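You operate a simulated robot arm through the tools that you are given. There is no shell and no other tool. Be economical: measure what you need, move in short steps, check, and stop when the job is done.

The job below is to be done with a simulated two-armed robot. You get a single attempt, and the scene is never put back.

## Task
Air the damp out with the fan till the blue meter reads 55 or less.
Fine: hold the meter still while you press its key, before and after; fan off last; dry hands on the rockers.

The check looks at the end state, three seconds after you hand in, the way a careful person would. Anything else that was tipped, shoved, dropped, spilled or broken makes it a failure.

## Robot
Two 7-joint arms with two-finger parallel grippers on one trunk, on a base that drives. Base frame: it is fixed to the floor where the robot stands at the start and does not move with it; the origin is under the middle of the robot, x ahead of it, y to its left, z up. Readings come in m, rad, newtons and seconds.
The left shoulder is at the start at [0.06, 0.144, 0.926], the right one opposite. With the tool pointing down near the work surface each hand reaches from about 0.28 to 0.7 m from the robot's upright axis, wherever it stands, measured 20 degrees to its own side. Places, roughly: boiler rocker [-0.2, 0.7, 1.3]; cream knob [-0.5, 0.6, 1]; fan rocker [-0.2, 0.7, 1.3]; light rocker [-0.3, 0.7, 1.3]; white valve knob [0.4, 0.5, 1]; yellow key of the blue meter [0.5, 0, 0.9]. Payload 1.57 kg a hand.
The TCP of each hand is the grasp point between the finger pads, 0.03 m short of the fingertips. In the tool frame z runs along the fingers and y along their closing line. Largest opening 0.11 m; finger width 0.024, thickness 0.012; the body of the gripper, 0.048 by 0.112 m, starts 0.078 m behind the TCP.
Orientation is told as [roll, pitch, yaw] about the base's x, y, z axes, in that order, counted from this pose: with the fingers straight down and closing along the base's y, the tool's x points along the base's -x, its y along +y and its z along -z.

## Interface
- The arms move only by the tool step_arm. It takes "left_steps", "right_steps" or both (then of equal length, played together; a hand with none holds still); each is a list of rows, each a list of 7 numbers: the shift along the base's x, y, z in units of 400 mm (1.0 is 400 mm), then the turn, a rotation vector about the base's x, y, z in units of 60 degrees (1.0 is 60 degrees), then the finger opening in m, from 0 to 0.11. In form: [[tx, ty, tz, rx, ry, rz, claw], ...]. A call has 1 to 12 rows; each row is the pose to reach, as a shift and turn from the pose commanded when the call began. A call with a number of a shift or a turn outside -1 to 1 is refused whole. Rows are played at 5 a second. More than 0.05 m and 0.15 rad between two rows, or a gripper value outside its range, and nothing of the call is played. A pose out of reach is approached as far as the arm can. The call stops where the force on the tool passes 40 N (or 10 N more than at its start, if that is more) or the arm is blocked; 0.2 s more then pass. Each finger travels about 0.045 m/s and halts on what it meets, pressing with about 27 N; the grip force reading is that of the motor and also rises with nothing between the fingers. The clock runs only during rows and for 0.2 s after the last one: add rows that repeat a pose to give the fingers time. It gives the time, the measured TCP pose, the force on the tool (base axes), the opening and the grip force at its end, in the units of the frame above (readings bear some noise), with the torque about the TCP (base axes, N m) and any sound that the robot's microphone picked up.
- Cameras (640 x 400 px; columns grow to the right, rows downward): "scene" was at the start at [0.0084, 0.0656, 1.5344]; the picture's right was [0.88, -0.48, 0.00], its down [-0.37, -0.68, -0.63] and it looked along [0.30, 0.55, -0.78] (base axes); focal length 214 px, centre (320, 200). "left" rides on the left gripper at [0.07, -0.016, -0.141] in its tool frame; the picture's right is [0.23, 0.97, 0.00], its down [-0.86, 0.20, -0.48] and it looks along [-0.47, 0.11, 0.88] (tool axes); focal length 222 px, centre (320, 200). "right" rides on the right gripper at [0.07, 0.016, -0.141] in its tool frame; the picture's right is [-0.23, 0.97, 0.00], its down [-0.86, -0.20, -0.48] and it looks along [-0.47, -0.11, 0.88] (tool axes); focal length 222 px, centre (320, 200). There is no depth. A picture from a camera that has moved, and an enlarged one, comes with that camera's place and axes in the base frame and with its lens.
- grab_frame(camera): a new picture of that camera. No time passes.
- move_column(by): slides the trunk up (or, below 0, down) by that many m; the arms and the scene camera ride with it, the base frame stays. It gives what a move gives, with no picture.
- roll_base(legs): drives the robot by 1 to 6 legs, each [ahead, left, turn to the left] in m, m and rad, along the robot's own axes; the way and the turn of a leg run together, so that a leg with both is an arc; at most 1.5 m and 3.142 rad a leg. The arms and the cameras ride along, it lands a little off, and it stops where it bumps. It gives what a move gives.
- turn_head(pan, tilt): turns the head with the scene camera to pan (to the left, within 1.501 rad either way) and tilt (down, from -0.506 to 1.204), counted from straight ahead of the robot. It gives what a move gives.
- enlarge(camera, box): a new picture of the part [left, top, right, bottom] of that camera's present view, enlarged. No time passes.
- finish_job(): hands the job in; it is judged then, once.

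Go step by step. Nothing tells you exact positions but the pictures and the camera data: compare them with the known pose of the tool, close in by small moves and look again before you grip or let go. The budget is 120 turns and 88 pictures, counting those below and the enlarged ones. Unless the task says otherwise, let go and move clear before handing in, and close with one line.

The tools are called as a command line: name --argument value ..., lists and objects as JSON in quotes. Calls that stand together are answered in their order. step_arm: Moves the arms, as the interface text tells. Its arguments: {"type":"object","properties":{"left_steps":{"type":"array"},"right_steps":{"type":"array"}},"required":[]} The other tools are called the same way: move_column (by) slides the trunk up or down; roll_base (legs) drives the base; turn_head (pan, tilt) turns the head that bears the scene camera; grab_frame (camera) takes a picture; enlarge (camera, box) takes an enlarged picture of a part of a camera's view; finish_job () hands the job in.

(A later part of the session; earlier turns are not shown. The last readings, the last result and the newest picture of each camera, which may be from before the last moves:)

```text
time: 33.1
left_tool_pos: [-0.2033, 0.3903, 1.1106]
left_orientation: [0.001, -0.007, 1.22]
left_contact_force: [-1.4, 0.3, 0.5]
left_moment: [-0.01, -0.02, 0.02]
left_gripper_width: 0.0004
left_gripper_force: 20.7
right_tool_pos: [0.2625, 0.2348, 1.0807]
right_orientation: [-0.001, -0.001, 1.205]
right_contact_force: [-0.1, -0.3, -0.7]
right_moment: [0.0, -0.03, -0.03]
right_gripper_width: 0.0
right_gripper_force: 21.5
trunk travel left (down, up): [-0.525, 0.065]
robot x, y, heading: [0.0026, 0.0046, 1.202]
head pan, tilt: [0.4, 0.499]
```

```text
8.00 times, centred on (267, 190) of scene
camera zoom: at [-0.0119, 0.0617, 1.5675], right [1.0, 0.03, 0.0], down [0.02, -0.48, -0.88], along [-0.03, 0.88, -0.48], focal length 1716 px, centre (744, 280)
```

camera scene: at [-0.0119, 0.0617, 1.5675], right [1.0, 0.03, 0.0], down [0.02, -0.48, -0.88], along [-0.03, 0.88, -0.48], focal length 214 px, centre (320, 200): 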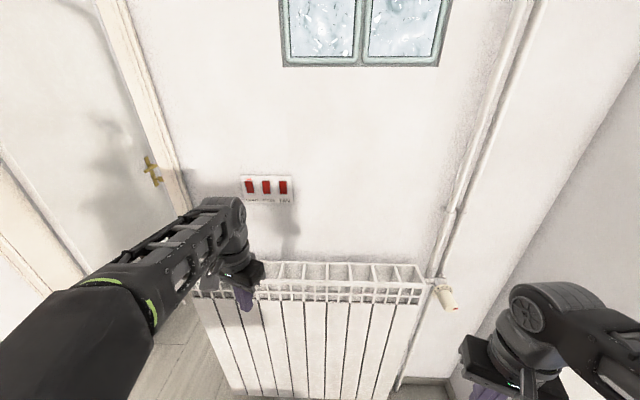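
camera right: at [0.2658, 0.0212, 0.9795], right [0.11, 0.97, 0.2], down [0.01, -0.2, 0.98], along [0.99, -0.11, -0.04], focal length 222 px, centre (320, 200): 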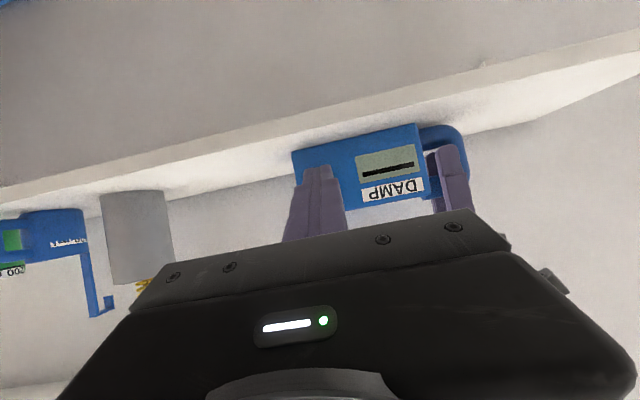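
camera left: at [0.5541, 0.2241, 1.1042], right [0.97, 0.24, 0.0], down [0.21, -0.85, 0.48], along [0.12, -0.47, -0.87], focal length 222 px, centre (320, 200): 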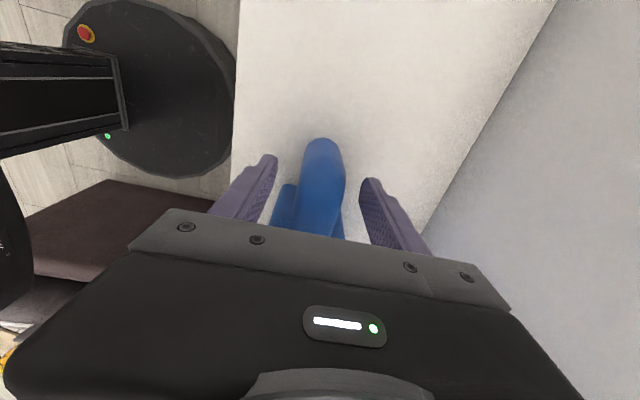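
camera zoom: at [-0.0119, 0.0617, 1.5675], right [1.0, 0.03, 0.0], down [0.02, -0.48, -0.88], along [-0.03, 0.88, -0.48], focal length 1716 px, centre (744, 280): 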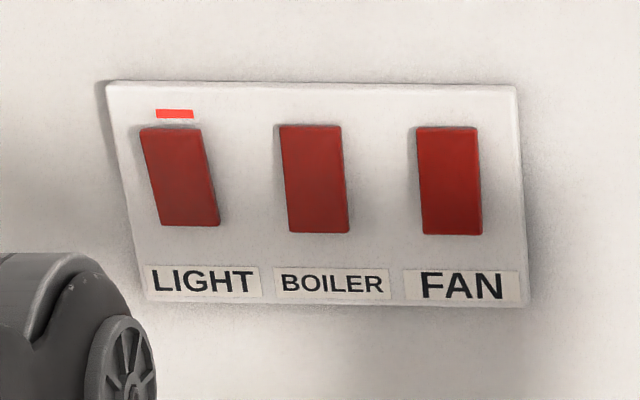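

The fan's unlit rocker has its upper half standing out, so I'll press there, at about (-0.15, 0.68, 1.285). First I'll raise the left hand and tilt its fingers toward the wall.

step_arm --left_steps '[[0.0, 0, 0.05, 0.125, 0, 0, 0], [0.02, 0, 0.1, 0.25, 0, 0, 0], [0.04, 0, 0.15, 0.375, 0, 0, 0], [0.06, 0, 0.2, 0.5, 0, 0, 0], [0.08, 0, 0.25, 0.625, 0, 0, 0], [0.1, 0, 0.3, 0.75, 0, 0, 0], [0.12, 0, 0.36, 0.875, 0, 0, 0], [0.13, 0, 0.42, 1.0, 0, 0, 0]]'

step_arm --left_steps '[[0, 0.05, 0, 0.125, 0, 0, 0], [0, 0.1, 0, 0.25, 0, 0, 0], [0, 0.15, 0, 0.375, 0, 0, 0], [0, 0.2, 0, 0.45, 0, 0, 0], [0, 0.25, 0, 0.45, 0, 0, 0], [0, 0.28, 0, 0.45, 0, 0, 0]]'

grab_frame --camera "scene"

grab_frame --camera "left"

```text
time: 34.9
left_tool_pos: [-0.1501, 0.3913, 1.2767]
left_orientation: [0.545, -0.958, 0.931]
left_contact_force: [0.3, -0.1, 0.1]
left_moment: [0.0, 0.02, -0.01]
left_gripper_width: 0.0001
left_gripper_force: 22.0
right_tool_pos: [0.2637, 0.2349, 1.0804]
right_orientation: [0.0, -0.001, 1.203]
right_contact_force: [0.3, -0.6, -0.6]
right_moment: [-0.02, -0.02, 0.0]
right_gripper_width: 0.0002
right_gripper_force: 20.8
trunk travel left (down, up): [-0.525, 0.065]
robot x, y, heading: [-0.003, -0.0012, 1.21]
head pan, tilt: [0.4, 0.499]
```

```text
time: 35.9
left_tool_pos: [-0.0963, 0.453, 1.3173]
left_orientation: [1.586, -1.235, -0.19]
left_contact_force: [-0.1, -0.3, 0.3]
left_moment: [-0.01, -0.02, 0.01]
left_gripper_width: 0.0
left_gripper_force: 20.9
left hand out of reach, approached as far as the arm can: row 3, 4, 5
right_tool_pos: [0.2631, 0.2342, 1.0816]
right_orientation: [-0.001, -0.001, 1.205]
right_contact_force: [0.3, -0.5, -0.6]
right_moment: [0.01, 0.02, -0.01]
right_gripper_width: 0.0
right_gripper_force: 20.9
trunk travel left (down, up): [-0.525, 0.065]
robot x, y, heading: [0.0028, 0.0001, 1.201]
head pan, tilt: [0.4, 0.499]
stopped in row 5 (left hand): the arm was blocked; the commanded pose is now the measured one
```

```text
56 pictures are left
camera scene: at [-0.0119, 0.0617, 1.5684], right [1.0, 0.03, 0.0], down [0.02, -0.48, -0.88], along [-0.03, 0.88, -0.48], focal length 214 px, centre (320, 200)
```

scene: 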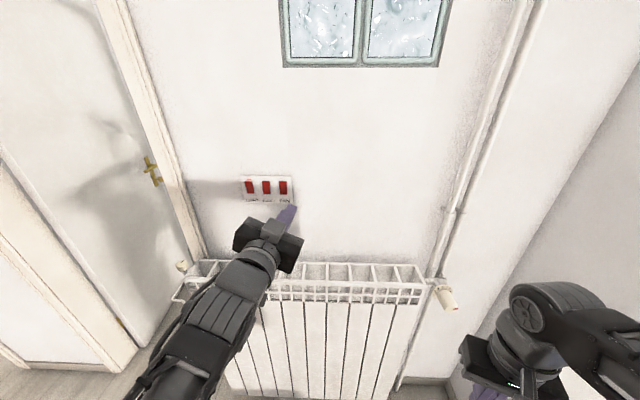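

```text
55 pictures are left
camera left: at [-0.1279, 0.3165, 1.2439], right [-0.98, 0.17, 0.11], down [0.01, -0.49, 0.87], along [0.2, 0.85, 0.48], focal length 222 px, centre (320, 200)
```

left: 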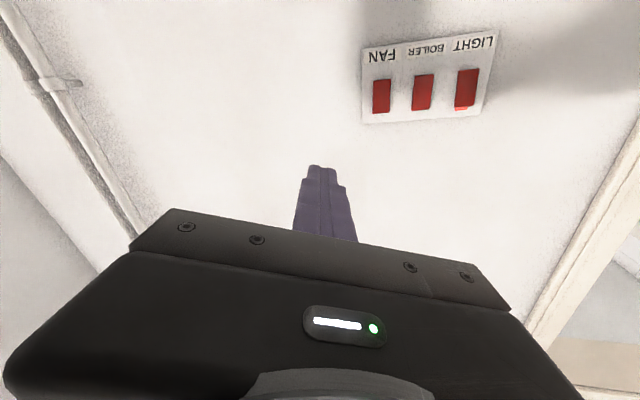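

The fingers already point at the wall. The fan rocker triangulates to about (-0.153, 0.68, 1.275). I'll shift across and closer, staying clear of the wall.

step_arm --left_steps '[[-0.06, 0, -0.02, 0, 0, 0, 0], [-0.12, 0.03, -0.05, 0, 0, 0, 0], [-0.15, 0.1, -0.065, 0, 0, 0, 0], [-0.155, 0.18, -0.065, 0, 0, 0, 0], [-0.155, 0.25, -0.065, 0, 0, 0, 0], [-0.155, 0.3, -0.065, 0, 0, 0, 0], [-0.155, 0.35, -0.065, 0, 0, 0, 0]]'

grab_frame --camera "scene"

grab_frame --camera "left"

```text
time: 37.5
left_tool_pos: [-0.1586, 0.5934, 1.2903]
left_orientation: [1.582, -1.233, -0.187]
left_contact_force: [1.2, -0.3, 0.1]
left_moment: [0.01, -0.02, 0.0]
left_gripper_width: 0.0
left_gripper_force: 21.5
left hand out of reach, approached as far as the arm can: row 1, 2, 3
right_tool_pos: [0.2636, 0.2353, 1.081]
right_orientation: [0.0, 0.0, 1.206]
right_contact_force: [0.7, 0.5, -0.1]
right_moment: [-0.04, 0.01, -0.01]
right_gripper_width: 0.0001
right_gripper_force: 21.3
trunk travel left (down, up): [-0.525, 0.065]
robot x, y, heading: [-0.0001, -0.0011, 1.205]
head pan, tilt: [0.4, 0.499]
```

```text
54 pictures are left
camera scene: at [-0.0119, 0.0623, 1.5674], right [1.0, 0.03, 0.0], down [0.02, -0.48, -0.88], along [-0.03, 0.88, -0.48], focal length 214 px, centre (320, 200)
```

scene: 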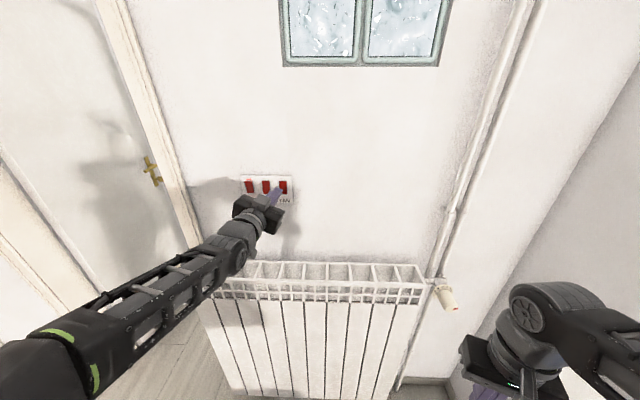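

```text
53 pictures are left
camera left: at [-0.19, 0.456, 1.2168], right [-0.98, 0.17, 0.11], down [0.01, -0.49, 0.87], along [0.2, 0.85, 0.48], focal length 222 px, centre (320, 200)
```

left: 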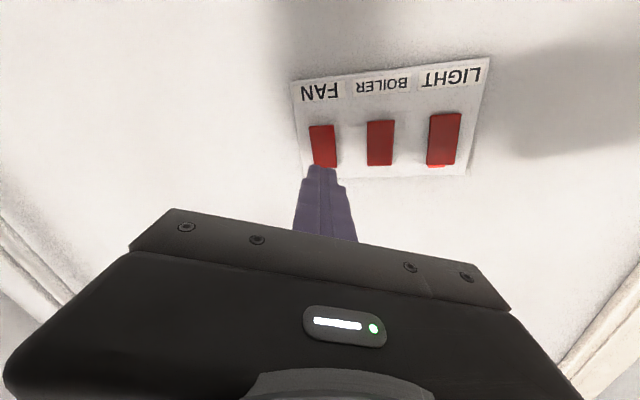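

The tip is level with the fan rocker's upper half. I'll nudge forward in small steps until I hear a click.

step_arm --left_steps '[[0.01, 0.03, 0, 0, 0, 0, 0], [0.01, 0.05, 0, 0, 0, 0, 0], [0.01, 0.06, 0, 0, 0, 0, 0], [0.01, 0.07, 0, 0, 0, 0, 0]]'

enlarge --camera "left" --box '[260, 70, 500, 220]'

```text
time: 38.5
left_tool_pos: [-0.1528, 0.6204, 1.2896]
left_orientation: [1.582, -1.235, -0.187]
left_contact_force: [0.0, 0.5, 0.8]
left_moment: [-0.03, 0.0, -0.01]
left_gripper_width: 0.0001
left_gripper_force: 21.6
right_tool_pos: [0.263, 0.2354, 1.0807]
right_orientation: [0.001, 0.0, 1.206]
right_contact_force: [-0.5, -0.1, 0.3]
right_moment: [0.01, -0.01, 0.02]
right_gripper_width: 0.0
right_gripper_force: 21.3
trunk travel left (down, up): [-0.525, 0.065]
robot x, y, heading: [0.0025, -0.0021, 1.208]
head pan, tilt: [0.4, 0.499]
```

```text
2.67 times, centred on (380, 145) of left
camera zoom: at [-0.1853, 0.4837, 1.2169], right [-0.98, 0.17, 0.11], down [0.01, -0.49, 0.87], along [0.2, 0.85, 0.48], focal length 592 px, centre (160, 347)
```

zoom: 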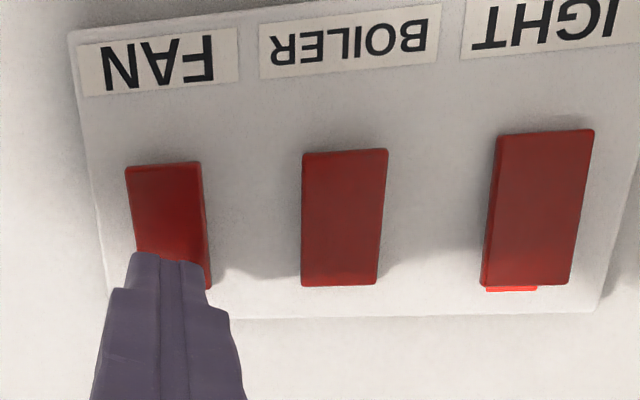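

Still no contact, so I'll keep going in small steps.

step_arm --left_steps '[[-0.007, 0.012, 0, 0, 0, 0, 0], [-0.007, 0.022, 0, 0, 0, 0, 0], [-0.007, 0.03, 0, 0, 0, 0, 0], [-0.007, 0.036, 0, 0, 0, 0, 0]]'

enlarge --camera "left" --box '[260, 70, 500, 220]'

```text
time: 39.5
left_tool_pos: [-0.1572, 0.6342, 1.2909]
left_orientation: [1.584, -1.236, -0.187]
left_contact_force: [-1.9, -9.9, -1.6]
left_moment: [-0.15, 0.01, 0.08]
left_gripper_width: 0.0001
left_gripper_force: 21.1
right_tool_pos: [0.2631, 0.2329, 1.0804]
right_orientation: [0.0, -0.001, 1.207]
right_contact_force: [-0.2, 0.0, -0.2]
right_moment: [-0.03, 0.01, -0.01]
right_gripper_width: 0.0
right_gripper_force: 21.2
trunk travel left (down, up): [-0.525, 0.065]
robot x, y, heading: [0.0025, -0.0011, 1.204]
head pan, tilt: [0.4, 0.499]
```

```text
2.67 times, centred on (380, 145) of left
camera zoom: at [-0.189, 0.497, 1.2177], right [-0.98, 0.17, 0.11], down [0.01, -0.49, 0.87], along [0.2, 0.85, 0.48], focal length 592 px, centre (160, 347)
```

zoom: 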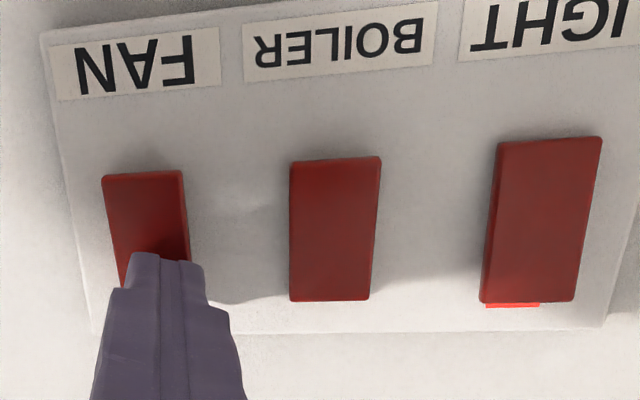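

Contact at 10 N without a click yet, so I'll press a little further.

step_arm --left_steps '[[0.005, 0.006, 0, 0, 0, 0, 0], [0.005, 0.012, 0, 0, 0, 0, 0], [0.005, 0.018, 0, 0, 0, 0, 0]]'

enlarge --camera "left" --box '[260, 70, 500, 220]'

```text
time: 40.2
left_tool_pos: [-0.1576, 0.6338, 1.2911]
left_orientation: [1.585, -1.232, -0.185]
left_contact_force: [-3.8, -27.8, 0.3]
left_moment: [-0.22, 0.03, 0.24]
left_gripper_width: 0.0
left_gripper_force: 21.1
right_tool_pos: [0.2627, 0.2299, 1.0825]
right_orientation: [0.001, -0.004, 1.207]
right_contact_force: [0.6, -0.5, 0.3]
right_moment: [0.02, -0.02, 0.01]
right_gripper_width: 0.0
right_gripper_force: 21.3
trunk travel left (down, up): [-0.525, 0.065]
robot x, y, heading: [-0.0004, -0.001, 1.212]
head pan, tilt: [0.4, 0.499]
stopped in row 3 (left hand): the force on the tool passed its limit (the readings are from after the stop); the commanded pose is now the measured one
```

```text
2.67 times, centred on (380, 145) of left
camera zoom: at [-0.1884, 0.4971, 1.2179], right [-0.98, 0.17, 0.11], down [0.01, -0.49, 0.87], along [0.2, 0.85, 0.48], focal length 592 px, centre (160, 347)
```

zoom: 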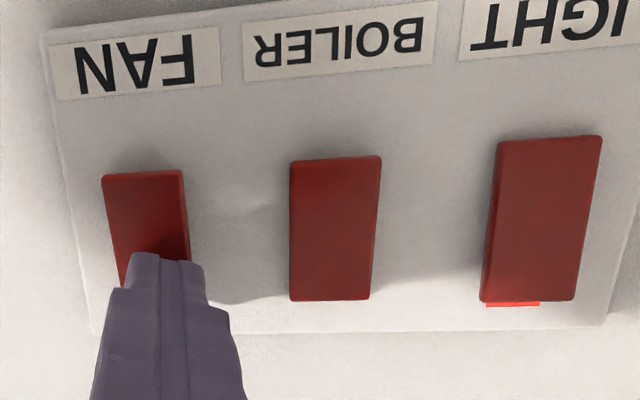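

The upper half doesn't give. I'll back off and look at which way the rocker leans.

step_arm --left_steps '[[0, -0.05, 0, 0, 0, 0, 0], [0, -0.1, -0.03, 0, 0, 0, 0], [0.0, -0.12, -0.1, 0, 0, 0, 0]]'

enlarge --camera "left" --box '[260, 30, 500, 180]'

enlarge --camera "scene" --box '[235, 168, 299, 208]'

```text
time: 41.0
left_tool_pos: [-0.1577, 0.5943, 1.2469]
left_orientation: [1.57, -1.236, -0.174]
left_contact_force: [-0.6, 0.3, 1.2]
left_moment: [-0.03, -0.01, 0.0]
left_gripper_width: 0.0
left_gripper_force: 21.5
right_tool_pos: [0.2623, 0.2354, 1.0807]
right_orientation: [0.0, 0.001, 1.208]
right_contact_force: [-0.4, 0.3, 0.4]
right_moment: [-0.01, -0.01, -0.01]
right_gripper_width: 0.0
right_gripper_force: 20.8
trunk travel left (down, up): [-0.525, 0.065]
robot x, y, heading: [0.0003, -0.0011, 1.21]
head pan, tilt: [0.4, 0.499]
```

```text
2.67 times, centred on (380, 105) of left
camera zoom: at [-0.1883, 0.4562, 1.1747], right [-0.98, 0.17, 0.11], down [0.01, -0.49, 0.87], along [0.2, 0.86, 0.48], focal length 592 px, centre (160, 453)
```

zoom: 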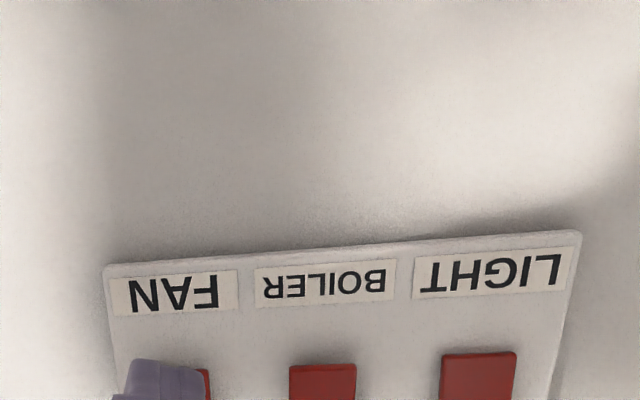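

```text
10.00 times, centred on (267, 188) of scene
camera zoom: at [-0.0123, 0.0612, 1.5675], right [1.0, 0.04, 0.0], down [0.02, -0.48, -0.88], along [-0.03, 0.88, -0.48], focal length 2145 px, centre (850, 320)
```

zoom: 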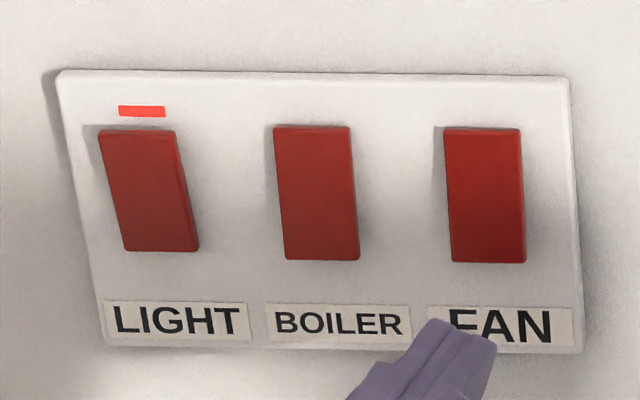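

The lit LIGHT rocker has its bottom in and its top out, so "on" means pressing the bottom. The fan's bottom half is out, so I'll press it at z≈1.262.

step_arm --left_steps '[[0.01, 0.0, 0.038, 0, 0, 0, 0], [0.01, 0.03, 0.038, 0, 0, 0, 0], [0.01, 0.055, 0.038, 0, 0, 0, 0], [0.01, 0.07, 0.038, 0, 0, 0, 0], [0.01, 0.08, 0.038, 0, 0, 0, 0]]'

enlarge --camera "left" --box '[260, 70, 500, 220]'

```text
time: 42.2
left_tool_pos: [-0.1528, 0.6255, 1.2618]
left_orientation: [1.572, -1.234, -0.175]
left_contact_force: [0.5, -1.4, 0.5]
left_moment: [0.0, 0.0, 0.0]
left_gripper_width: 0.0002
left_gripper_force: 21.1
right_tool_pos: [0.2637, 0.2341, 1.0802]
right_orientation: [-0.001, 0.0, 1.208]
right_contact_force: [0.5, -0.2, -0.8]
right_moment: [-0.01, -0.02, -0.02]
right_gripper_width: 0.0
right_gripper_force: 21.5
trunk travel left (down, up): [-0.525, 0.065]
robot x, y, heading: [-0.0031, 0.0023, 1.21]
head pan, tilt: [0.4, 0.499]
```

```text
2.67 times, centred on (380, 145) of left
camera zoom: at [-0.1836, 0.4867, 1.1905], right [-0.98, 0.17, 0.11], down [0.01, -0.49, 0.87], along [0.2, 0.86, 0.48], focal length 592 px, centre (160, 347)
```

zoom: 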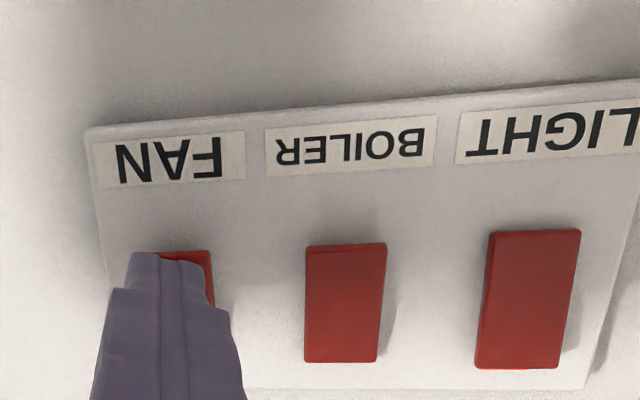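

The tip is at the rocker's bottom half and just touching. I'll raise it 3 mm and press.

step_arm --left_steps '[[-0.005, -0.005, 0.01, 0, 0, 0, 0], [-0.005, 0.008, 0.01, 0, 0, 0, 0], [-0.005, 0.016, 0.01, 0, 0, 0, 0], [-0.005, 0.024, 0.01, 0, 0, 0, 0]]'

enlarge --camera "left" --box '[260, 70, 500, 220]'

```text
time: 43.2
left_tool_pos: [-0.1531, 0.6333, 1.2675]
left_orientation: [1.572, -1.238, -0.175]
left_contact_force: [0.8, -0.2, 0.1]
left_moment: [-0.03, -0.02, -0.01]
left_gripper_width: 0.0001
left_gripper_force: 21.4
right_tool_pos: [0.2629, 0.2346, 1.0808]
right_orientation: [-0.001, 0.0, 1.206]
right_contact_force: [0.1, 0.4, 0.4]
right_moment: [-0.02, -0.03, 0.0]
right_gripper_width: 0.0001
right_gripper_force: 21.8
trunk travel left (down, up): [-0.525, 0.065]
robot x, y, heading: [0.0035, -0.0003, 1.211]
head pan, tilt: [0.4, 0.499]
heard: click
```

```text
2.67 times, centred on (380, 145) of left
camera zoom: at [-0.1851, 0.4961, 1.1954], right [-0.98, 0.17, 0.11], down [0.01, -0.49, 0.87], along [0.2, 0.86, 0.48], focal length 592 px, centre (160, 347)
```

zoom: 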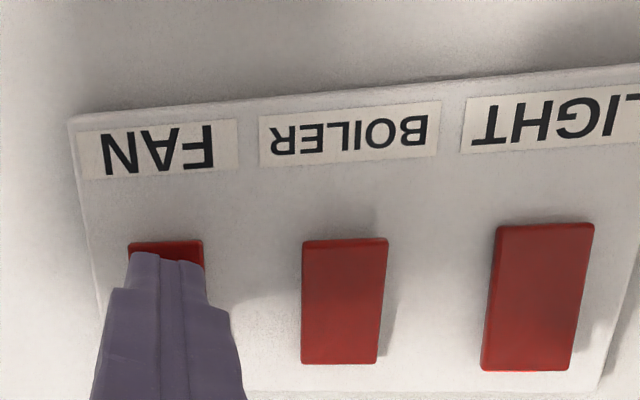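

Click heard. I'll back off and check the fan's LED.

step_arm --left_steps '[[0, -0.06, 0, 0, 0, 0, 0], [0, -0.16, -0.04, 0, 0, 0, 0], [0.0, -0.25, -0.08, 0, 0, 0, 0]]'

enlarge --camera "scene" --box '[235, 168, 299, 208]'

```text
time: 44.0
left_tool_pos: [-0.1579, 0.5523, 1.2467]
left_orientation: [1.566, -1.236, -0.17]
left_contact_force: [0.5, 0.8, 0.5]
left_moment: [0.02, -0.01, 0.01]
left_gripper_width: 0.0
left_gripper_force: 21.3
left hand out of reach, approached as far as the arm can: row 3
right_tool_pos: [0.2631, 0.2341, 1.0805]
right_orientation: [0.0, 0.0, 1.206]
right_contact_force: [0.8, 0.6, -0.3]
right_moment: [-0.02, 0.01, 0.02]
right_gripper_width: 0.0001
right_gripper_force: 21.2
trunk travel left (down, up): [-0.525, 0.065]
robot x, y, heading: [0.0013, -0.0005, 1.209]
head pan, tilt: [0.4, 0.499]
```

```text
10.00 times, centred on (267, 188) of scene
camera zoom: at [-0.0121, 0.0616, 1.5675], right [1.0, 0.04, 0.0], down [0.02, -0.48, -0.88], along [-0.03, 0.88, -0.48], focal length 2145 px, centre (850, 320)
```

zoom: 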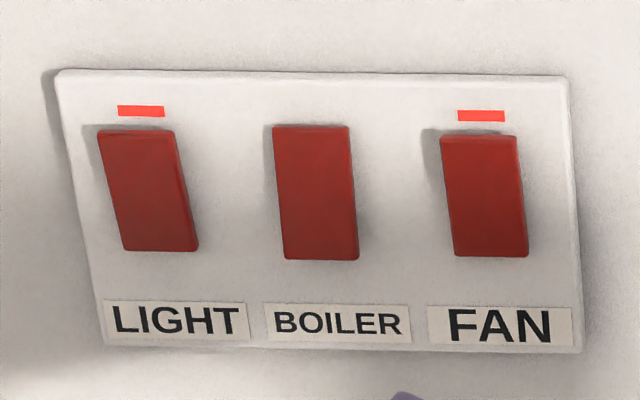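

The fan is on. I'll fold the left hand back down and turn to the meter again.

step_arm --left_steps '[[0, -0.04, 0, -0.125, 0, 0, 0], [0, -0.08, 0, -0.25, 0, 0, 0], [0, -0.12, 0, -0.375, 0, 0, 0], [0, -0.17, 0, -0.5, 0, 0, 0], [0, -0.22, 0, -0.625, 0, 0, 0], [-0.03, -0.27, -0.02, -0.75, 0, 0, 0], [-0.06, -0.32, -0.06, -0.875, 0, 0, 0], [-0.08, -0.36, -0.1, -1.0, 0, 0, 0]]'

step_arm --left_steps '[[0, 0, -0.05, -0.125, 0, 0, 0], [0, -0.01, -0.1, -0.25, 0, 0, 0], [0, -0.02, -0.18, -0.375, 0, 0, 0], [0, -0.04, -0.24, -0.43, 0, 0, 0], [0, -0.04, -0.24, -0.43, 0, 0, 0]]'

grab_frame --camera "scene"

```text
time: 45.8
left_tool_pos: [-0.1894, 0.408, 1.2062]
left_orientation: [0.026, -0.545, 1.181]
left_contact_force: [-0.5, 0.5, -1.0]
left_moment: [-0.02, -0.04, -0.03]
left_gripper_width: 0.0
left_gripper_force: 21.4
right_tool_pos: [0.2622, 0.2359, 1.0809]
right_orientation: [-0.001, 0.0, 1.207]
right_contact_force: [-0.3, 0.6, 0.1]
right_moment: [-0.01, 0.0, -0.02]
right_gripper_width: 0.0
right_gripper_force: 21.4
trunk travel left (down, up): [-0.525, 0.065]
robot x, y, heading: [-0.0005, -0.0021, 1.207]
head pan, tilt: [0.4, 0.499]
```

```text
time: 47.0
left_tool_pos: [-0.1873, 0.3907, 1.1115]
left_orientation: [-0.137, -0.126, 1.237]
left_contact_force: [-0.3, -0.1, 0.9]
left_moment: [0.02, -0.02, -0.01]
left_gripper_width: 0.0
left_gripper_force: 20.9
right_tool_pos: [0.2618, 0.2351, 1.0805]
right_orientation: [0.001, 0.0, 1.208]
right_contact_force: [-0.1, 0.7, 0.9]
right_moment: [-0.01, -0.01, 0.0]
right_gripper_width: 0.0
right_gripper_force: 21.1
trunk travel left (down, up): [-0.525, 0.065]
robot x, y, heading: [-0.0004, -0.0037, 1.211]
head pan, tilt: [0.4, 0.499]
```

```text
44 pictures are left
camera scene: at [-0.0121, 0.0612, 1.5675], right [1.0, 0.04, 0.0], down [0.02, -0.48, -0.88], along [-0.03, 0.88, -0.48], focal length 214 px, centre (320, 200)
```

scene: 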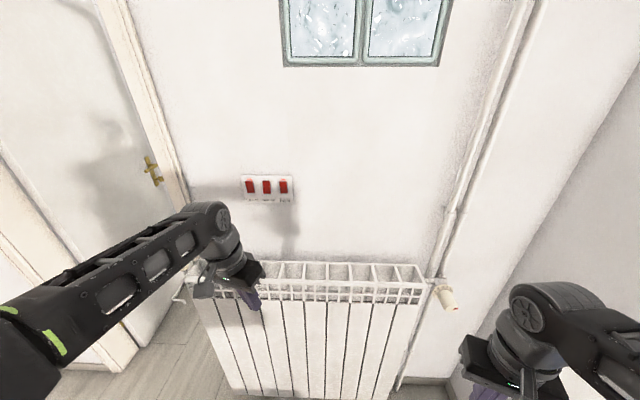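

Turning back to face the meter.

roll_base --legs '[[0, 0, -1.209]]'

turn_head --pan -0.1 --tilt 0.8

step_arm --left_steps '[[0, 0, 0, 0.065, 0.06, -0.015, 0], [0, 0, 0, 0.131, 0.12, -0.03, 0]]'

grab_frame --camera "scene"

```text
time: 50.4
left_tool_pos: [0.3035, 0.3098, 1.1119]
left_orientation: [-0.139, -0.125, 0.018]
left_contact_force: [-0.1, 0.4, 0.2]
left_moment: [0.0, 0.0, -0.03]
left_gripper_width: 0.0
left_gripper_force: 21.4
right_tool_pos: [0.3104, -0.1664, 1.0798]
right_orientation: [0.0, 0.001, -0.013]
right_contact_force: [0.0, 0.2, 0.1]
right_moment: [-0.03, 0.0, -0.03]
right_gripper_width: 0.0001
right_gripper_force: 21.4
trunk travel left (down, up): [-0.525, 0.065]
robot x, y, heading: [-0.0028, -0.001, -0.013]
head pan, tilt: [0.4, 0.499]
```

```text
time: 51.3
left_tool_pos: [0.3036, 0.3092, 1.113]
left_orientation: [-0.141, -0.125, 0.017]
left_contact_force: [0.6, 0.5, 0.1]
left_moment: [-0.05, -0.01, -0.02]
left_gripper_width: 0.0001
left_gripper_force: 21.5
right_tool_pos: [0.3111, -0.1665, 1.0809]
right_orientation: [0.001, 0.0, -0.014]
right_contact_force: [-0.5, -0.6, -0.6]
right_moment: [0.0, 0.0, 0.03]
right_gripper_width: 0.0
right_gripper_force: 21.0
trunk travel left (down, up): [-0.525, 0.065]
robot x, y, heading: [0.0026, -0.0008, -0.016]
head pan, tilt: [-0.099, 0.799]
```

```text
time: 51.9
left_tool_pos: [0.3034, 0.3081, 1.112]
left_orientation: [0.0, 0.002, -0.024]
left_contact_force: [-0.4, -1.0, -0.1]
left_moment: [0.07, 0.01, 0.0]
left_gripper_width: 0.0
left_gripper_force: 21.3
right_tool_pos: [0.3113, -0.1693, 1.0807]
right_orientation: [0.002, 0.0, -0.014]
right_contact_force: [0.5, -1.2, 0.1]
right_moment: [0.04, 0.0, -0.03]
right_gripper_width: 0.0
right_gripper_force: 21.2
trunk travel left (down, up): [-0.525, 0.065]
robot x, y, heading: [0.0018, -0.0025, -0.014]
head pan, tilt: [-0.099, 0.799]
```

```text
43 pictures are left
camera scene: at [0.0527, -0.0124, 1.5415], right [-0.11, -0.99, 0.0], down [-0.71, 0.08, -0.7], along [0.69, -0.08, -0.72], focal length 214 px, centre (320, 200)
```

scene: 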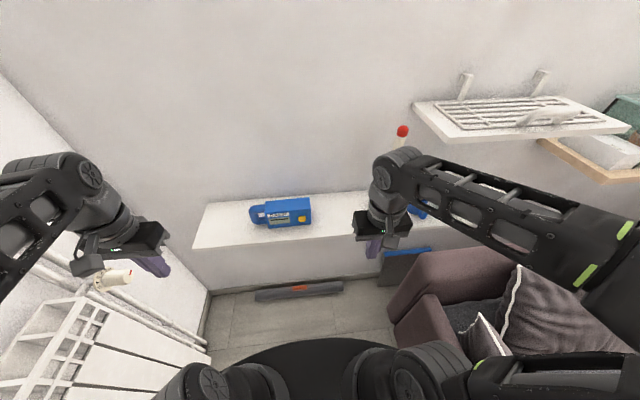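

The meter is where I left it. I'll bring the left hand back above the handle.

step_arm --left_steps '[[0.0, -0.03, 0, 0, 0, -0.125, 0.01], [0.04, -0.06, 0, 0, 0, -0.25, 0.02], [0.09, -0.1, 0, 0, 0, -0.375, 0.03], [0.14, -0.13, -0.02, 0, 0, -0.5, 0.04], [0.2, -0.17, -0.04, 0, 0, -0.625, 0.05], [0.26, -0.2, -0.06, 0, 0, -0.75, 0.06], [0.32, -0.24, -0.07, 0, 0, -0.875, 0.07], [0.37, -0.27, -0.08, 0, 0, -1.0, 0.07]]'

step_arm --left_steps '[[0.07, -0.02, -0.03, 0, 0, -0.12, 0.07], [0.14, -0.04, -0.06, 0, 0, -0.24, 0.07], [0.21, -0.07, -0.085, 0, 0, -0.36, 0.07], [0.27, -0.1, -0.1, 0, 0, -0.464, 0.07], [0.3, -0.117, -0.112, 0, 0, -0.464, 0.07], [0.3, -0.117, -0.112, 0, 0, -0.464, 0.07]]'

grab_frame --camera "left"

```text
time: 53.7
left_tool_pos: [0.4534, 0.2042, 1.0784]
left_orientation: [-0.003, 0.001, -1.072]
left_contact_force: [0.4, 0.0, -0.1]
left_moment: [-0.01, 0.02, -0.02]
left_gripper_width: 0.0701
left_gripper_force: 0.1
right_tool_pos: [0.3114, -0.1669, 1.0804]
right_orientation: [0.001, 0.0, -0.015]
right_contact_force: [0.1, 0.7, 0.3]
right_moment: [-0.03, 0.05, 0.0]
right_gripper_width: 0.0
right_gripper_force: 21.2
trunk travel left (down, up): [-0.525, 0.065]
robot x, y, heading: [-0.0016, 0.0003, -0.009]
head pan, tilt: [-0.099, 0.799]
```

```text
time: 55.1
left_tool_pos: [0.5711, 0.1542, 1.0355]
left_orientation: [-0.004, 0.0, -1.556]
left_contact_force: [-0.3, 0.4, 0.0]
left_moment: [0.0, 0.02, 0.0]
left_gripper_width: 0.0702
left_gripper_force: 0.1
right_tool_pos: [0.3118, -0.1666, 1.0798]
right_orientation: [0.0, -0.001, -0.014]
right_contact_force: [-0.3, -1.0, 0.5]
right_moment: [0.01, -0.01, 0.01]
right_gripper_width: 0.0002
right_gripper_force: 20.9
trunk travel left (down, up): [-0.525, 0.065]
robot x, y, heading: [0.0014, -0.0004, -0.017]
head pan, tilt: [-0.099, 0.799]
```

```text
42 pictures are left
camera left: at [0.5545, 0.2231, 1.1749], right [0.97, 0.24, 0.0], down [0.21, -0.85, 0.48], along [0.11, -0.46, -0.88], focal length 222 px, centre (320, 200)
```

left: 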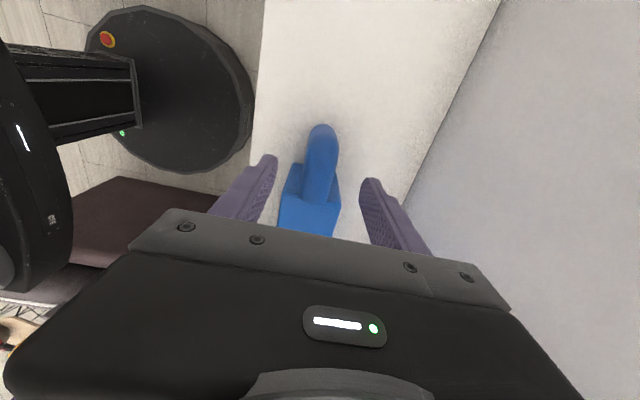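

It's aligned, so I'll lower, close on the handle, and bring the right hand to the key with the same pose as before.

step_arm --left_steps '[[0, 0, -0.09, 0, 0, 0, 0.07], [0, 0, -0.178, 0, 0, 0, 0.07], [0, 0, -0.178, 0, 0, 0, 0.055], [0, 0, -0.178, 0, 0, 0, 0.045], [0, 0, -0.178, 0, 0, 0, 0.035], [0, 0, -0.178, 0, 0, 0, 0.025], [0, 0, -0.178, 0, 0, 0, 0.02], [0, 0, -0.178, 0, 0, 0, 0.02], [0, 0, -0.178, 0, 0, 0, 0.02]]'

step_arm --right_steps '[[0.0, 0.045, 0, 0, -0.125, 0, 0], [0.04, 0.09, 0, 0, -0.25, 0, 0], [0.09, 0.135, 0, 0, -0.375, 0, 0], [0.14, 0.18, -0.02, 0, -0.5, 0, 0.0], [0.19, 0.225, -0.06, 0, -0.625, 0, 0.0], [0.24, 0.28, -0.1, 0, -0.75, 0, 0], [0.29, 0.34, -0.15, 0, -0.875, 0, 0], [0.34, 0.39, -0.2, 0, -1.0, 0.013, 0], [0.4, 0.41, -0.25, 0, -1.0, 0.013, 0], [0.42, 0.414, -0.3, 0, -1.0, 0.013, 0]]'

enlarge --camera "scene" --box '[220, 170, 340, 245]'

enlarge --camera "right" --box '[240, 90, 480, 240]'

```text
time: 57.1
left_tool_pos: [0.572, 0.1544, 0.9631]
left_orientation: [-0.005, -0.001, -1.557]
left_contact_force: [0.3, -0.7, 0.6]
left_moment: [0.03, -0.02, -0.04]
left_gripper_width: 0.0294
left_gripper_force: 27.5
right_tool_pos: [0.3108, -0.1669, 1.0796]
right_orientation: [0.001, -0.001, -0.013]
right_contact_force: [-0.3, 0.7, 0.4]
right_moment: [-0.03, 0.01, -0.02]
right_gripper_width: 0.0
right_gripper_force: 21.2
trunk travel left (down, up): [-0.525, 0.065]
robot x, y, heading: [0.0002, -0.0002, -0.014]
head pan, tilt: [-0.099, 0.799]
```

```text
time: 59.3
left_tool_pos: [0.5708, 0.1536, 0.9632]
left_orientation: [-0.003, -0.001, -1.557]
left_contact_force: [-0.2, -0.3, -0.8]
left_moment: [-0.08, -0.07, 0.04]
left_gripper_width: 0.0296
left_gripper_force: 27.6
right_tool_pos: [0.4798, -0.0012, 0.9597]
right_orientation: [0.01, -1.048, -0.005]
right_contact_force: [0.2, -0.2, 0.4]
right_moment: [-0.01, 0.01, 0.03]
right_gripper_width: 0.0004
right_gripper_force: 21.3
trunk travel left (down, up): [-0.525, 0.065]
robot x, y, heading: [0.0016, -0.001, -0.013]
head pan, tilt: [-0.099, 0.799]
```

```text
5.33 times, centred on (280, 208) of scene
camera zoom: at [0.0523, -0.0106, 1.5415], right [-0.11, -0.99, 0.0], down [-0.71, 0.08, -0.7], along [0.69, -0.08, -0.72], focal length 1144 px, centre (533, 160)
```

zoom: 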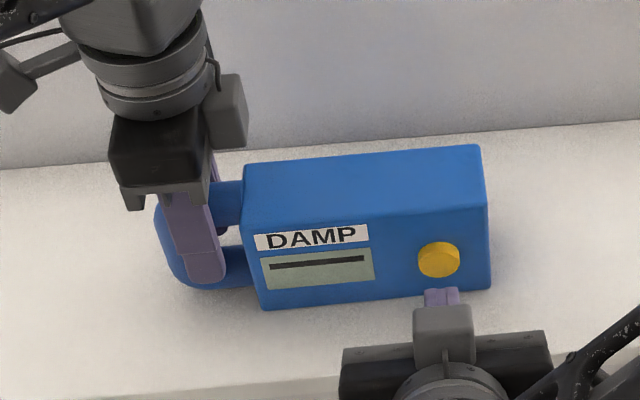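

```text
2.67 times, centred on (360, 165) of right
camera zoom: at [0.322, 0.0136, 0.9708], right [0.11, 0.97, 0.2], down [0.01, -0.2, 0.98], along [0.99, -0.1, -0.03], focal length 592 px, centre (213, 293)
```

zoom: 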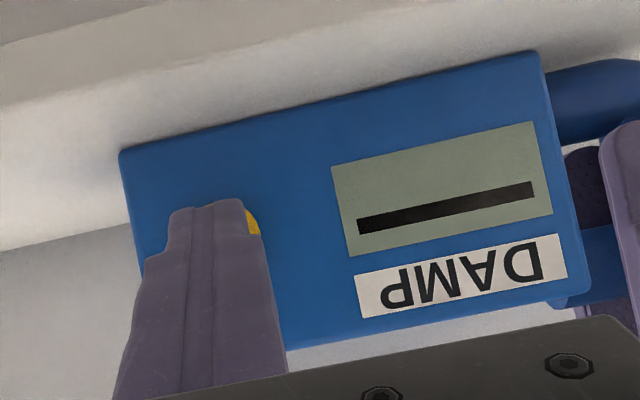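

The meter is held and the right hand is aligned. Pressing the key again.

step_arm --right_steps '[[0.02, -0.001, -0.012, 0, 0, 0, 0], [0.045, -0.001, -0.012, 0, 0, 0, 0], [0.06, -0.001, -0.012, 0, 0, 0, 0], [0.07, -0.001, -0.012, 0, 0, 0, 0], [0.075, -0.001, -0.012, 0, 0, 0, 0]]'

enlarge --camera "scene" --box '[220, 170, 340, 245]'

```text
time: 60.5
left_tool_pos: [0.5724, 0.1537, 0.9633]
left_orientation: [-0.003, -0.001, -1.555]
left_contact_force: [3.8, 0.4, -0.2]
left_moment: [-0.03, 0.0, 0.55]
left_gripper_width: 0.0293
left_gripper_force: 26.8
right_tool_pos: [0.5085, -0.0021, 0.9558]
right_orientation: [0.01, -1.045, -0.004]
right_contact_force: [-3.7, 0.6, -1.6]
right_moment: [0.04, 0.1, -0.01]
right_gripper_width: 0.0
right_gripper_force: 21.1
trunk travel left (down, up): [-0.525, 0.065]
robot x, y, heading: [0.0017, -0.0045, -0.02]
head pan, tilt: [-0.099, 0.799]
heard: click
```

```text
5.33 times, centred on (280, 208) of scene
camera zoom: at [0.0524, -0.0105, 1.5415], right [-0.11, -0.99, 0.0], down [-0.71, 0.08, -0.7], along [0.69, -0.08, -0.72], focal length 1144 px, centre (533, 160)
```

zoom: 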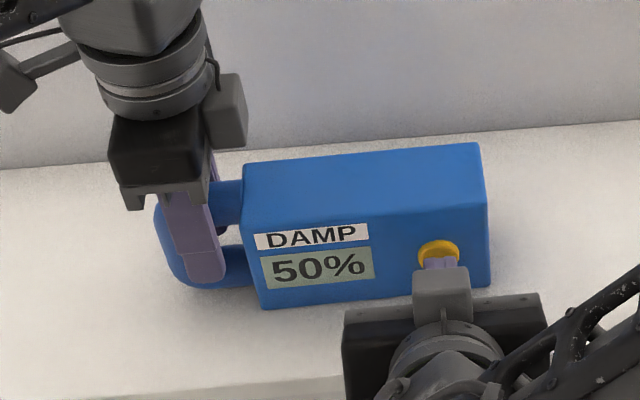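

It now reads 50%, so the airing is done. I'll back off the key, release the meter, tuck the arms and go switch the fan off.

step_arm --right_steps '[[-0.03, 0, 0, 0, 0, 0, 0], [-0.08, 0, 0.02, 0, 0, 0, 0], [-0.1, 0, 0.06, 0, 0, 0, 0], [-0.11, -0.02, 0.1, 0, 0.08, 0, 0], [-0.12, -0.08, 0.16, 0, 0.16, 0, 0], [-0.13, -0.1, 0.2, 0, 0.25, 0, 0]]'

step_arm --left_steps '[[0, 0, 0, 0, 0, 0, 0.04], [0, 0, 0, 0, 0, 0, 0.055], [0, 0, 0, 0, 0, 0, 0.065], [0, 0, 0, 0, 0, 0, 0.07], [0, 0, 0.06, 0, 0, 0, 0.07], [0, 0, 0.12, 0, 0, 0, 0.07], [-0.08, 0.03, 0.2, 0, 0, 0, 0.07], [-0.18, 0.07, 0.2, 0, 0, 0, 0.07], [-0.28, 0.11, 0.2, 0, 0, 0, 0.05], [-0.38, 0.15, 0.2, 0, 0, 0, 0.03], [-0.48, 0.17, 0.2, 0, 0, 0, 0.0], [-0.53, 0.2, 0.2, 0, 0, 0, 0.0]]'

grab_frame --camera "scene"

```text
time: 61.9
left_tool_pos: [0.5725, 0.1526, 0.962]
left_orientation: [-0.004, -0.001, -1.558]
left_contact_force: [-0.4, 1.7, 0.7]
left_moment: [-0.17, -0.03, -0.13]
left_gripper_width: 0.0295
left_gripper_force: 26.9
right_tool_pos: [0.4573, -0.0416, 1.0367]
right_orientation: [0.011, -0.785, -0.005]
right_contact_force: [-0.1, -0.8, -0.3]
right_moment: [0.02, -0.03, 0.03]
right_gripper_width: 0.0
right_gripper_force: 21.3
trunk travel left (down, up): [-0.525, 0.065]
robot x, y, heading: [0.003, -0.0032, -0.012]
head pan, tilt: [-0.099, 0.799]
```

```text
time: 64.5
left_tool_pos: [0.3573, 0.2348, 1.0444]
left_orientation: [-0.001, -0.001, -1.556]
left_contact_force: [-0.5, 0.0, -0.1]
left_moment: [0.01, 0.0, 0.01]
left_gripper_width: 0.0
left_gripper_force: 8.6
right_tool_pos: [0.4568, -0.0409, 1.0367]
right_orientation: [0.009, -0.785, -0.004]
right_contact_force: [-0.1, -0.5, 0.1]
right_moment: [0.01, -0.03, 0.0]
right_gripper_width: 0.0
right_gripper_force: 21.4
trunk travel left (down, up): [-0.525, 0.065]
robot x, y, heading: [0.0006, -0.0026, -0.017]
head pan, tilt: [-0.099, 0.799]
```

```text
38 pictures are left
camera scene: at [0.0519, -0.0103, 1.5415], right [-0.11, -0.99, 0.0], down [-0.71, 0.08, -0.7], along [0.69, -0.08, -0.72], focal length 214 px, centre (320, 200)
```

scene: 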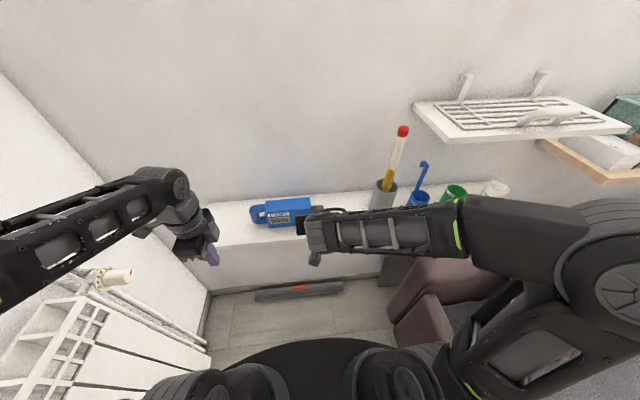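

Tucking the arms as before and turning to the wall.

step_arm --right_steps '[[0.0, -0.01, 0.04, 0, 0.1, 0, 0], [-0.03, -0.04, 0.06, 0, 0.2, 0, 0], [-0.08, -0.08, 0.08, 0, 0.3, 0, 0], [-0.14, -0.11, 0.1, 0, 0.4, 0, 0], [-0.2, -0.15, 0.11, 0, 0.5, 0, 0], [-0.26, -0.2, 0.11, 0, 0.6, 0, 0], [-0.31, -0.25, 0.11, 0, 0.7, 0, 0], [-0.36, -0.3, 0.11, 0, 0.75, 0, 0]]' --left_steps '[[0, 0, 0.05, 0, 0, 0.125, 0], [-0.02, 0.03, 0.09, 0, 0, 0.25, 0], [-0.04, 0.06, 0.13, 0, 0, 0.375, 0], [-0.06, 0.1, 0.16, 0, 0, 0.5, 0], [-0.09, 0.14, 0.165, 0, 0, 0.625, 0], [-0.11, 0.18, 0.165, 0, 0, 0.75, 0], [-0.13, 0.21, 0.165, 0, 0, 0.875, 0], [-0.155, 0.24, 0.165, 0, 0, 1.0, 0]]'

step_arm --left_steps '[[0, 0, 0.0, 0, 0, 0.125, 0], [0, 0, 0, 0, 0, 0.25, 0], [0, 0, 0, 0, 0, 0.375, 0], [0, 0, 0, 0, 0, 0.5, 0]]'

turn_head --pan 0.4 --tilt 0.5

roll_base --legs '[[0, 0, 1.22]]'

grab_frame --camera "scene"

```text
time: 66.3
left_tool_pos: [0.2967, 0.3309, 1.1109]
left_orientation: [-0.002, 0.0, -0.509]
left_contact_force: [0.0, 0.5, 0.6]
left_moment: [-0.02, -0.03, 0.0]
left_gripper_width: 0.0002
left_gripper_force: 21.8
right_tool_pos: [0.3141, -0.1612, 1.081]
right_orientation: [0.007, 0.001, -0.001]
right_contact_force: [0.1, -0.2, 0.8]
right_moment: [0.03, -0.03, 0.01]
right_gripper_width: 0.0002
right_gripper_force: 21.5
trunk travel left (down, up): [-0.525, 0.065]
robot x, y, heading: [-0.0025, 0.001, -0.015]
head pan, tilt: [-0.099, 0.799]
```

```text
time: 67.3
left_tool_pos: [0.2982, 0.3298, 1.1097]
left_orientation: [-0.001, 0.001, 0.015]
left_contact_force: [0.3, 0.9, -0.4]
left_moment: [-0.01, -0.02, 0.03]
left_gripper_width: 0.0
left_gripper_force: 20.7
right_tool_pos: [0.315, -0.1605, 1.0812]
right_orientation: [0.009, 0.0, -0.003]
right_contact_force: [0.4, -0.2, -0.3]
right_moment: [0.01, -0.01, 0.0]
right_gripper_width: 0.0
right_gripper_force: 21.0
trunk travel left (down, up): [-0.525, 0.065]
robot x, y, heading: [-0.0016, 0.0023, -0.02]
head pan, tilt: [-0.099, 0.799]
```

```text
time: 68.3
left_tool_pos: [0.2973, 0.3308, 1.1101]
left_orientation: [-0.003, -0.001, 0.014]
left_contact_force: [-0.5, 0.2, 0.3]
left_moment: [-0.02, -0.03, 0.03]
left_gripper_width: 0.0001
left_gripper_force: 21.6
right_tool_pos: [0.3144, -0.1619, 1.0803]
right_orientation: [0.007, 0.0, -0.002]
right_contact_force: [-0.5, -0.2, -0.1]
right_moment: [0.02, -0.05, -0.01]
right_gripper_width: 0.0
right_gripper_force: 21.1
trunk travel left (down, up): [-0.525, 0.065]
robot x, y, heading: [-0.0012, 0.0008, -0.014]
head pan, tilt: [0.4, 0.499]
```

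```text
time: 71.8
left_tool_pos: [-0.221, 0.3867, 1.1112]
left_orientation: [-0.004, 0.001, 1.263]
left_contact_force: [-0.5, -0.4, -0.1]
left_moment: [0.02, 0.05, -0.01]
left_gripper_width: 0.0002
left_gripper_force: 21.6
right_tool_pos: [0.2524, 0.2486, 1.0822]
right_orientation: [0.008, 0.0, 1.246]
right_contact_force: [-0.1, -0.1, -0.1]
right_moment: [0.04, 0.01, -0.02]
right_gripper_width: 0.0001
right_gripper_force: 21.8
trunk travel left (down, up): [-0.525, 0.065]
robot x, y, heading: [-0.0014, -0.0016, 1.238]
head pan, tilt: [0.4, 0.499]
```

```text
37 pictures are left
camera scene: at [-0.0139, 0.0606, 1.5675], right [1.0, 0.06, 0.0], down [0.03, -0.48, -0.88], along [-0.06, 0.88, -0.48], focal length 214 px, centre (320, 200)
```

scene: 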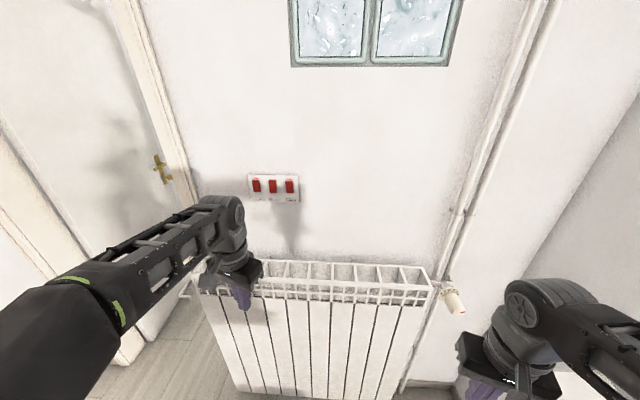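

Raising the left hand toward the panel again, now aiming at the fan rocker's upper half, which stands out while the fan is on.

step_arm --left_steps '[[0.0, 0, 0.05, 0.125, 0, 0, 0], [0.02, 0, 0.1, 0.25, 0, 0, 0], [0.05, 0, 0.15, 0.375, 0, 0, 0], [0.08, 0, 0.2, 0.5, 0, 0, 0], [0.1, 0, 0.25, 0.625, 0, 0, 0], [0.13, 0, 0.3, 0.75, 0, 0, 0], [0.15, 0, 0.36, 0.875, 0, 0, 0], [0.17, 0.01, 0.42, 1.0, 0, 0, 0]]'

step_arm --left_steps '[[0, 0.08, 0.0, 0.08, 0, 0, 0], [0, 0.16, 0.0, 0.16, 0, 0, 0], [0, 0.23, 0.0, 0.26, 0, 0, 0], [0, 0.3, 0.0, 0.36, 0, 0, 0], [0, 0.36, 0.0, 0.44, 0, 0, 0], [0, 0.42, 0.0, 0.44, 0, 0, 0]]'

grab_frame --camera "left"

grab_frame --camera "scene"

```text
time: 73.6
left_tool_pos: [-0.1525, 0.392, 1.2786]
left_orientation: [0.483, -0.972, 1.003]
left_contact_force: [0.0, 0.7, 0.6]
left_moment: [-0.01, 0.0, -0.02]
left_gripper_width: 0.0003
left_gripper_force: 21.1
right_tool_pos: [0.2528, 0.246, 1.0803]
right_orientation: [0.008, 0.0, 1.246]
right_contact_force: [0.1, 0.9, -0.1]
right_moment: [0.0, 0.02, -0.02]
right_gripper_width: 0.0
right_gripper_force: 21.4
trunk travel left (down, up): [-0.525, 0.065]
robot x, y, heading: [0.0019, -0.0021, 1.234]
head pan, tilt: [0.4, 0.499]
```

```text
time: 75.0
left_tool_pos: [-0.155, 0.5599, 1.2793]
left_orientation: [1.362, -1.258, 0.196]
left_contact_force: [-0.3, 0.8, 0.1]
left_moment: [-0.02, -0.01, 0.03]
left_gripper_width: 0.0001
left_gripper_force: 21.4
right_tool_pos: [0.2529, 0.2476, 1.0803]
right_orientation: [0.006, 0.001, 1.246]
right_contact_force: [0.2, 0.4, 0.1]
right_moment: [0.05, 0.0, 0.03]
right_gripper_width: 0.0
right_gripper_force: 21.7
trunk travel left (down, up): [-0.525, 0.065]
robot x, y, heading: [-0.0021, -0.0022, 1.232]
head pan, tilt: [0.4, 0.499]
```

```text
36 pictures are left
camera left: at [-0.1589, 0.4141, 1.2156], right [-1.0, 0.01, 0.08], down [0.07, -0.42, 0.9], along [0.04, 0.91, 0.42], focal length 222 px, centre (320, 200)
```

left: 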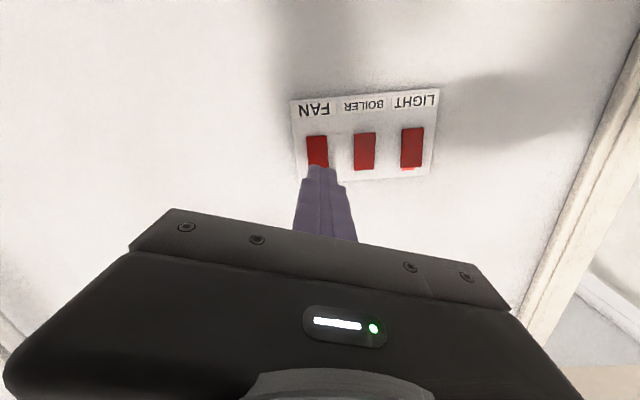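

```text
35 pictures are left
camera scene: at [-0.0141, 0.0614, 1.5674], right [1.0, 0.06, 0.0], down [0.03, -0.48, -0.88], along [-0.06, 0.88, -0.48], focal length 214 px, centre (320, 200)
```

scene: 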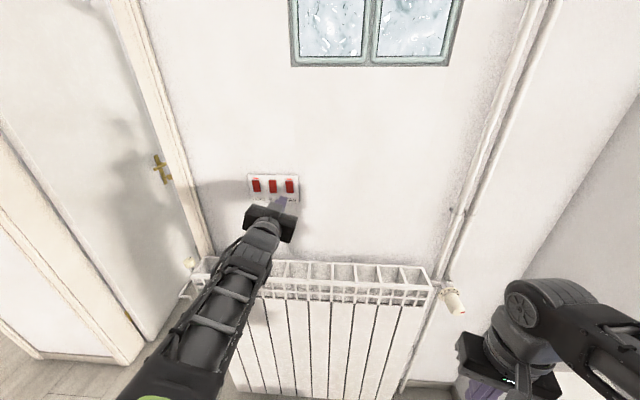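

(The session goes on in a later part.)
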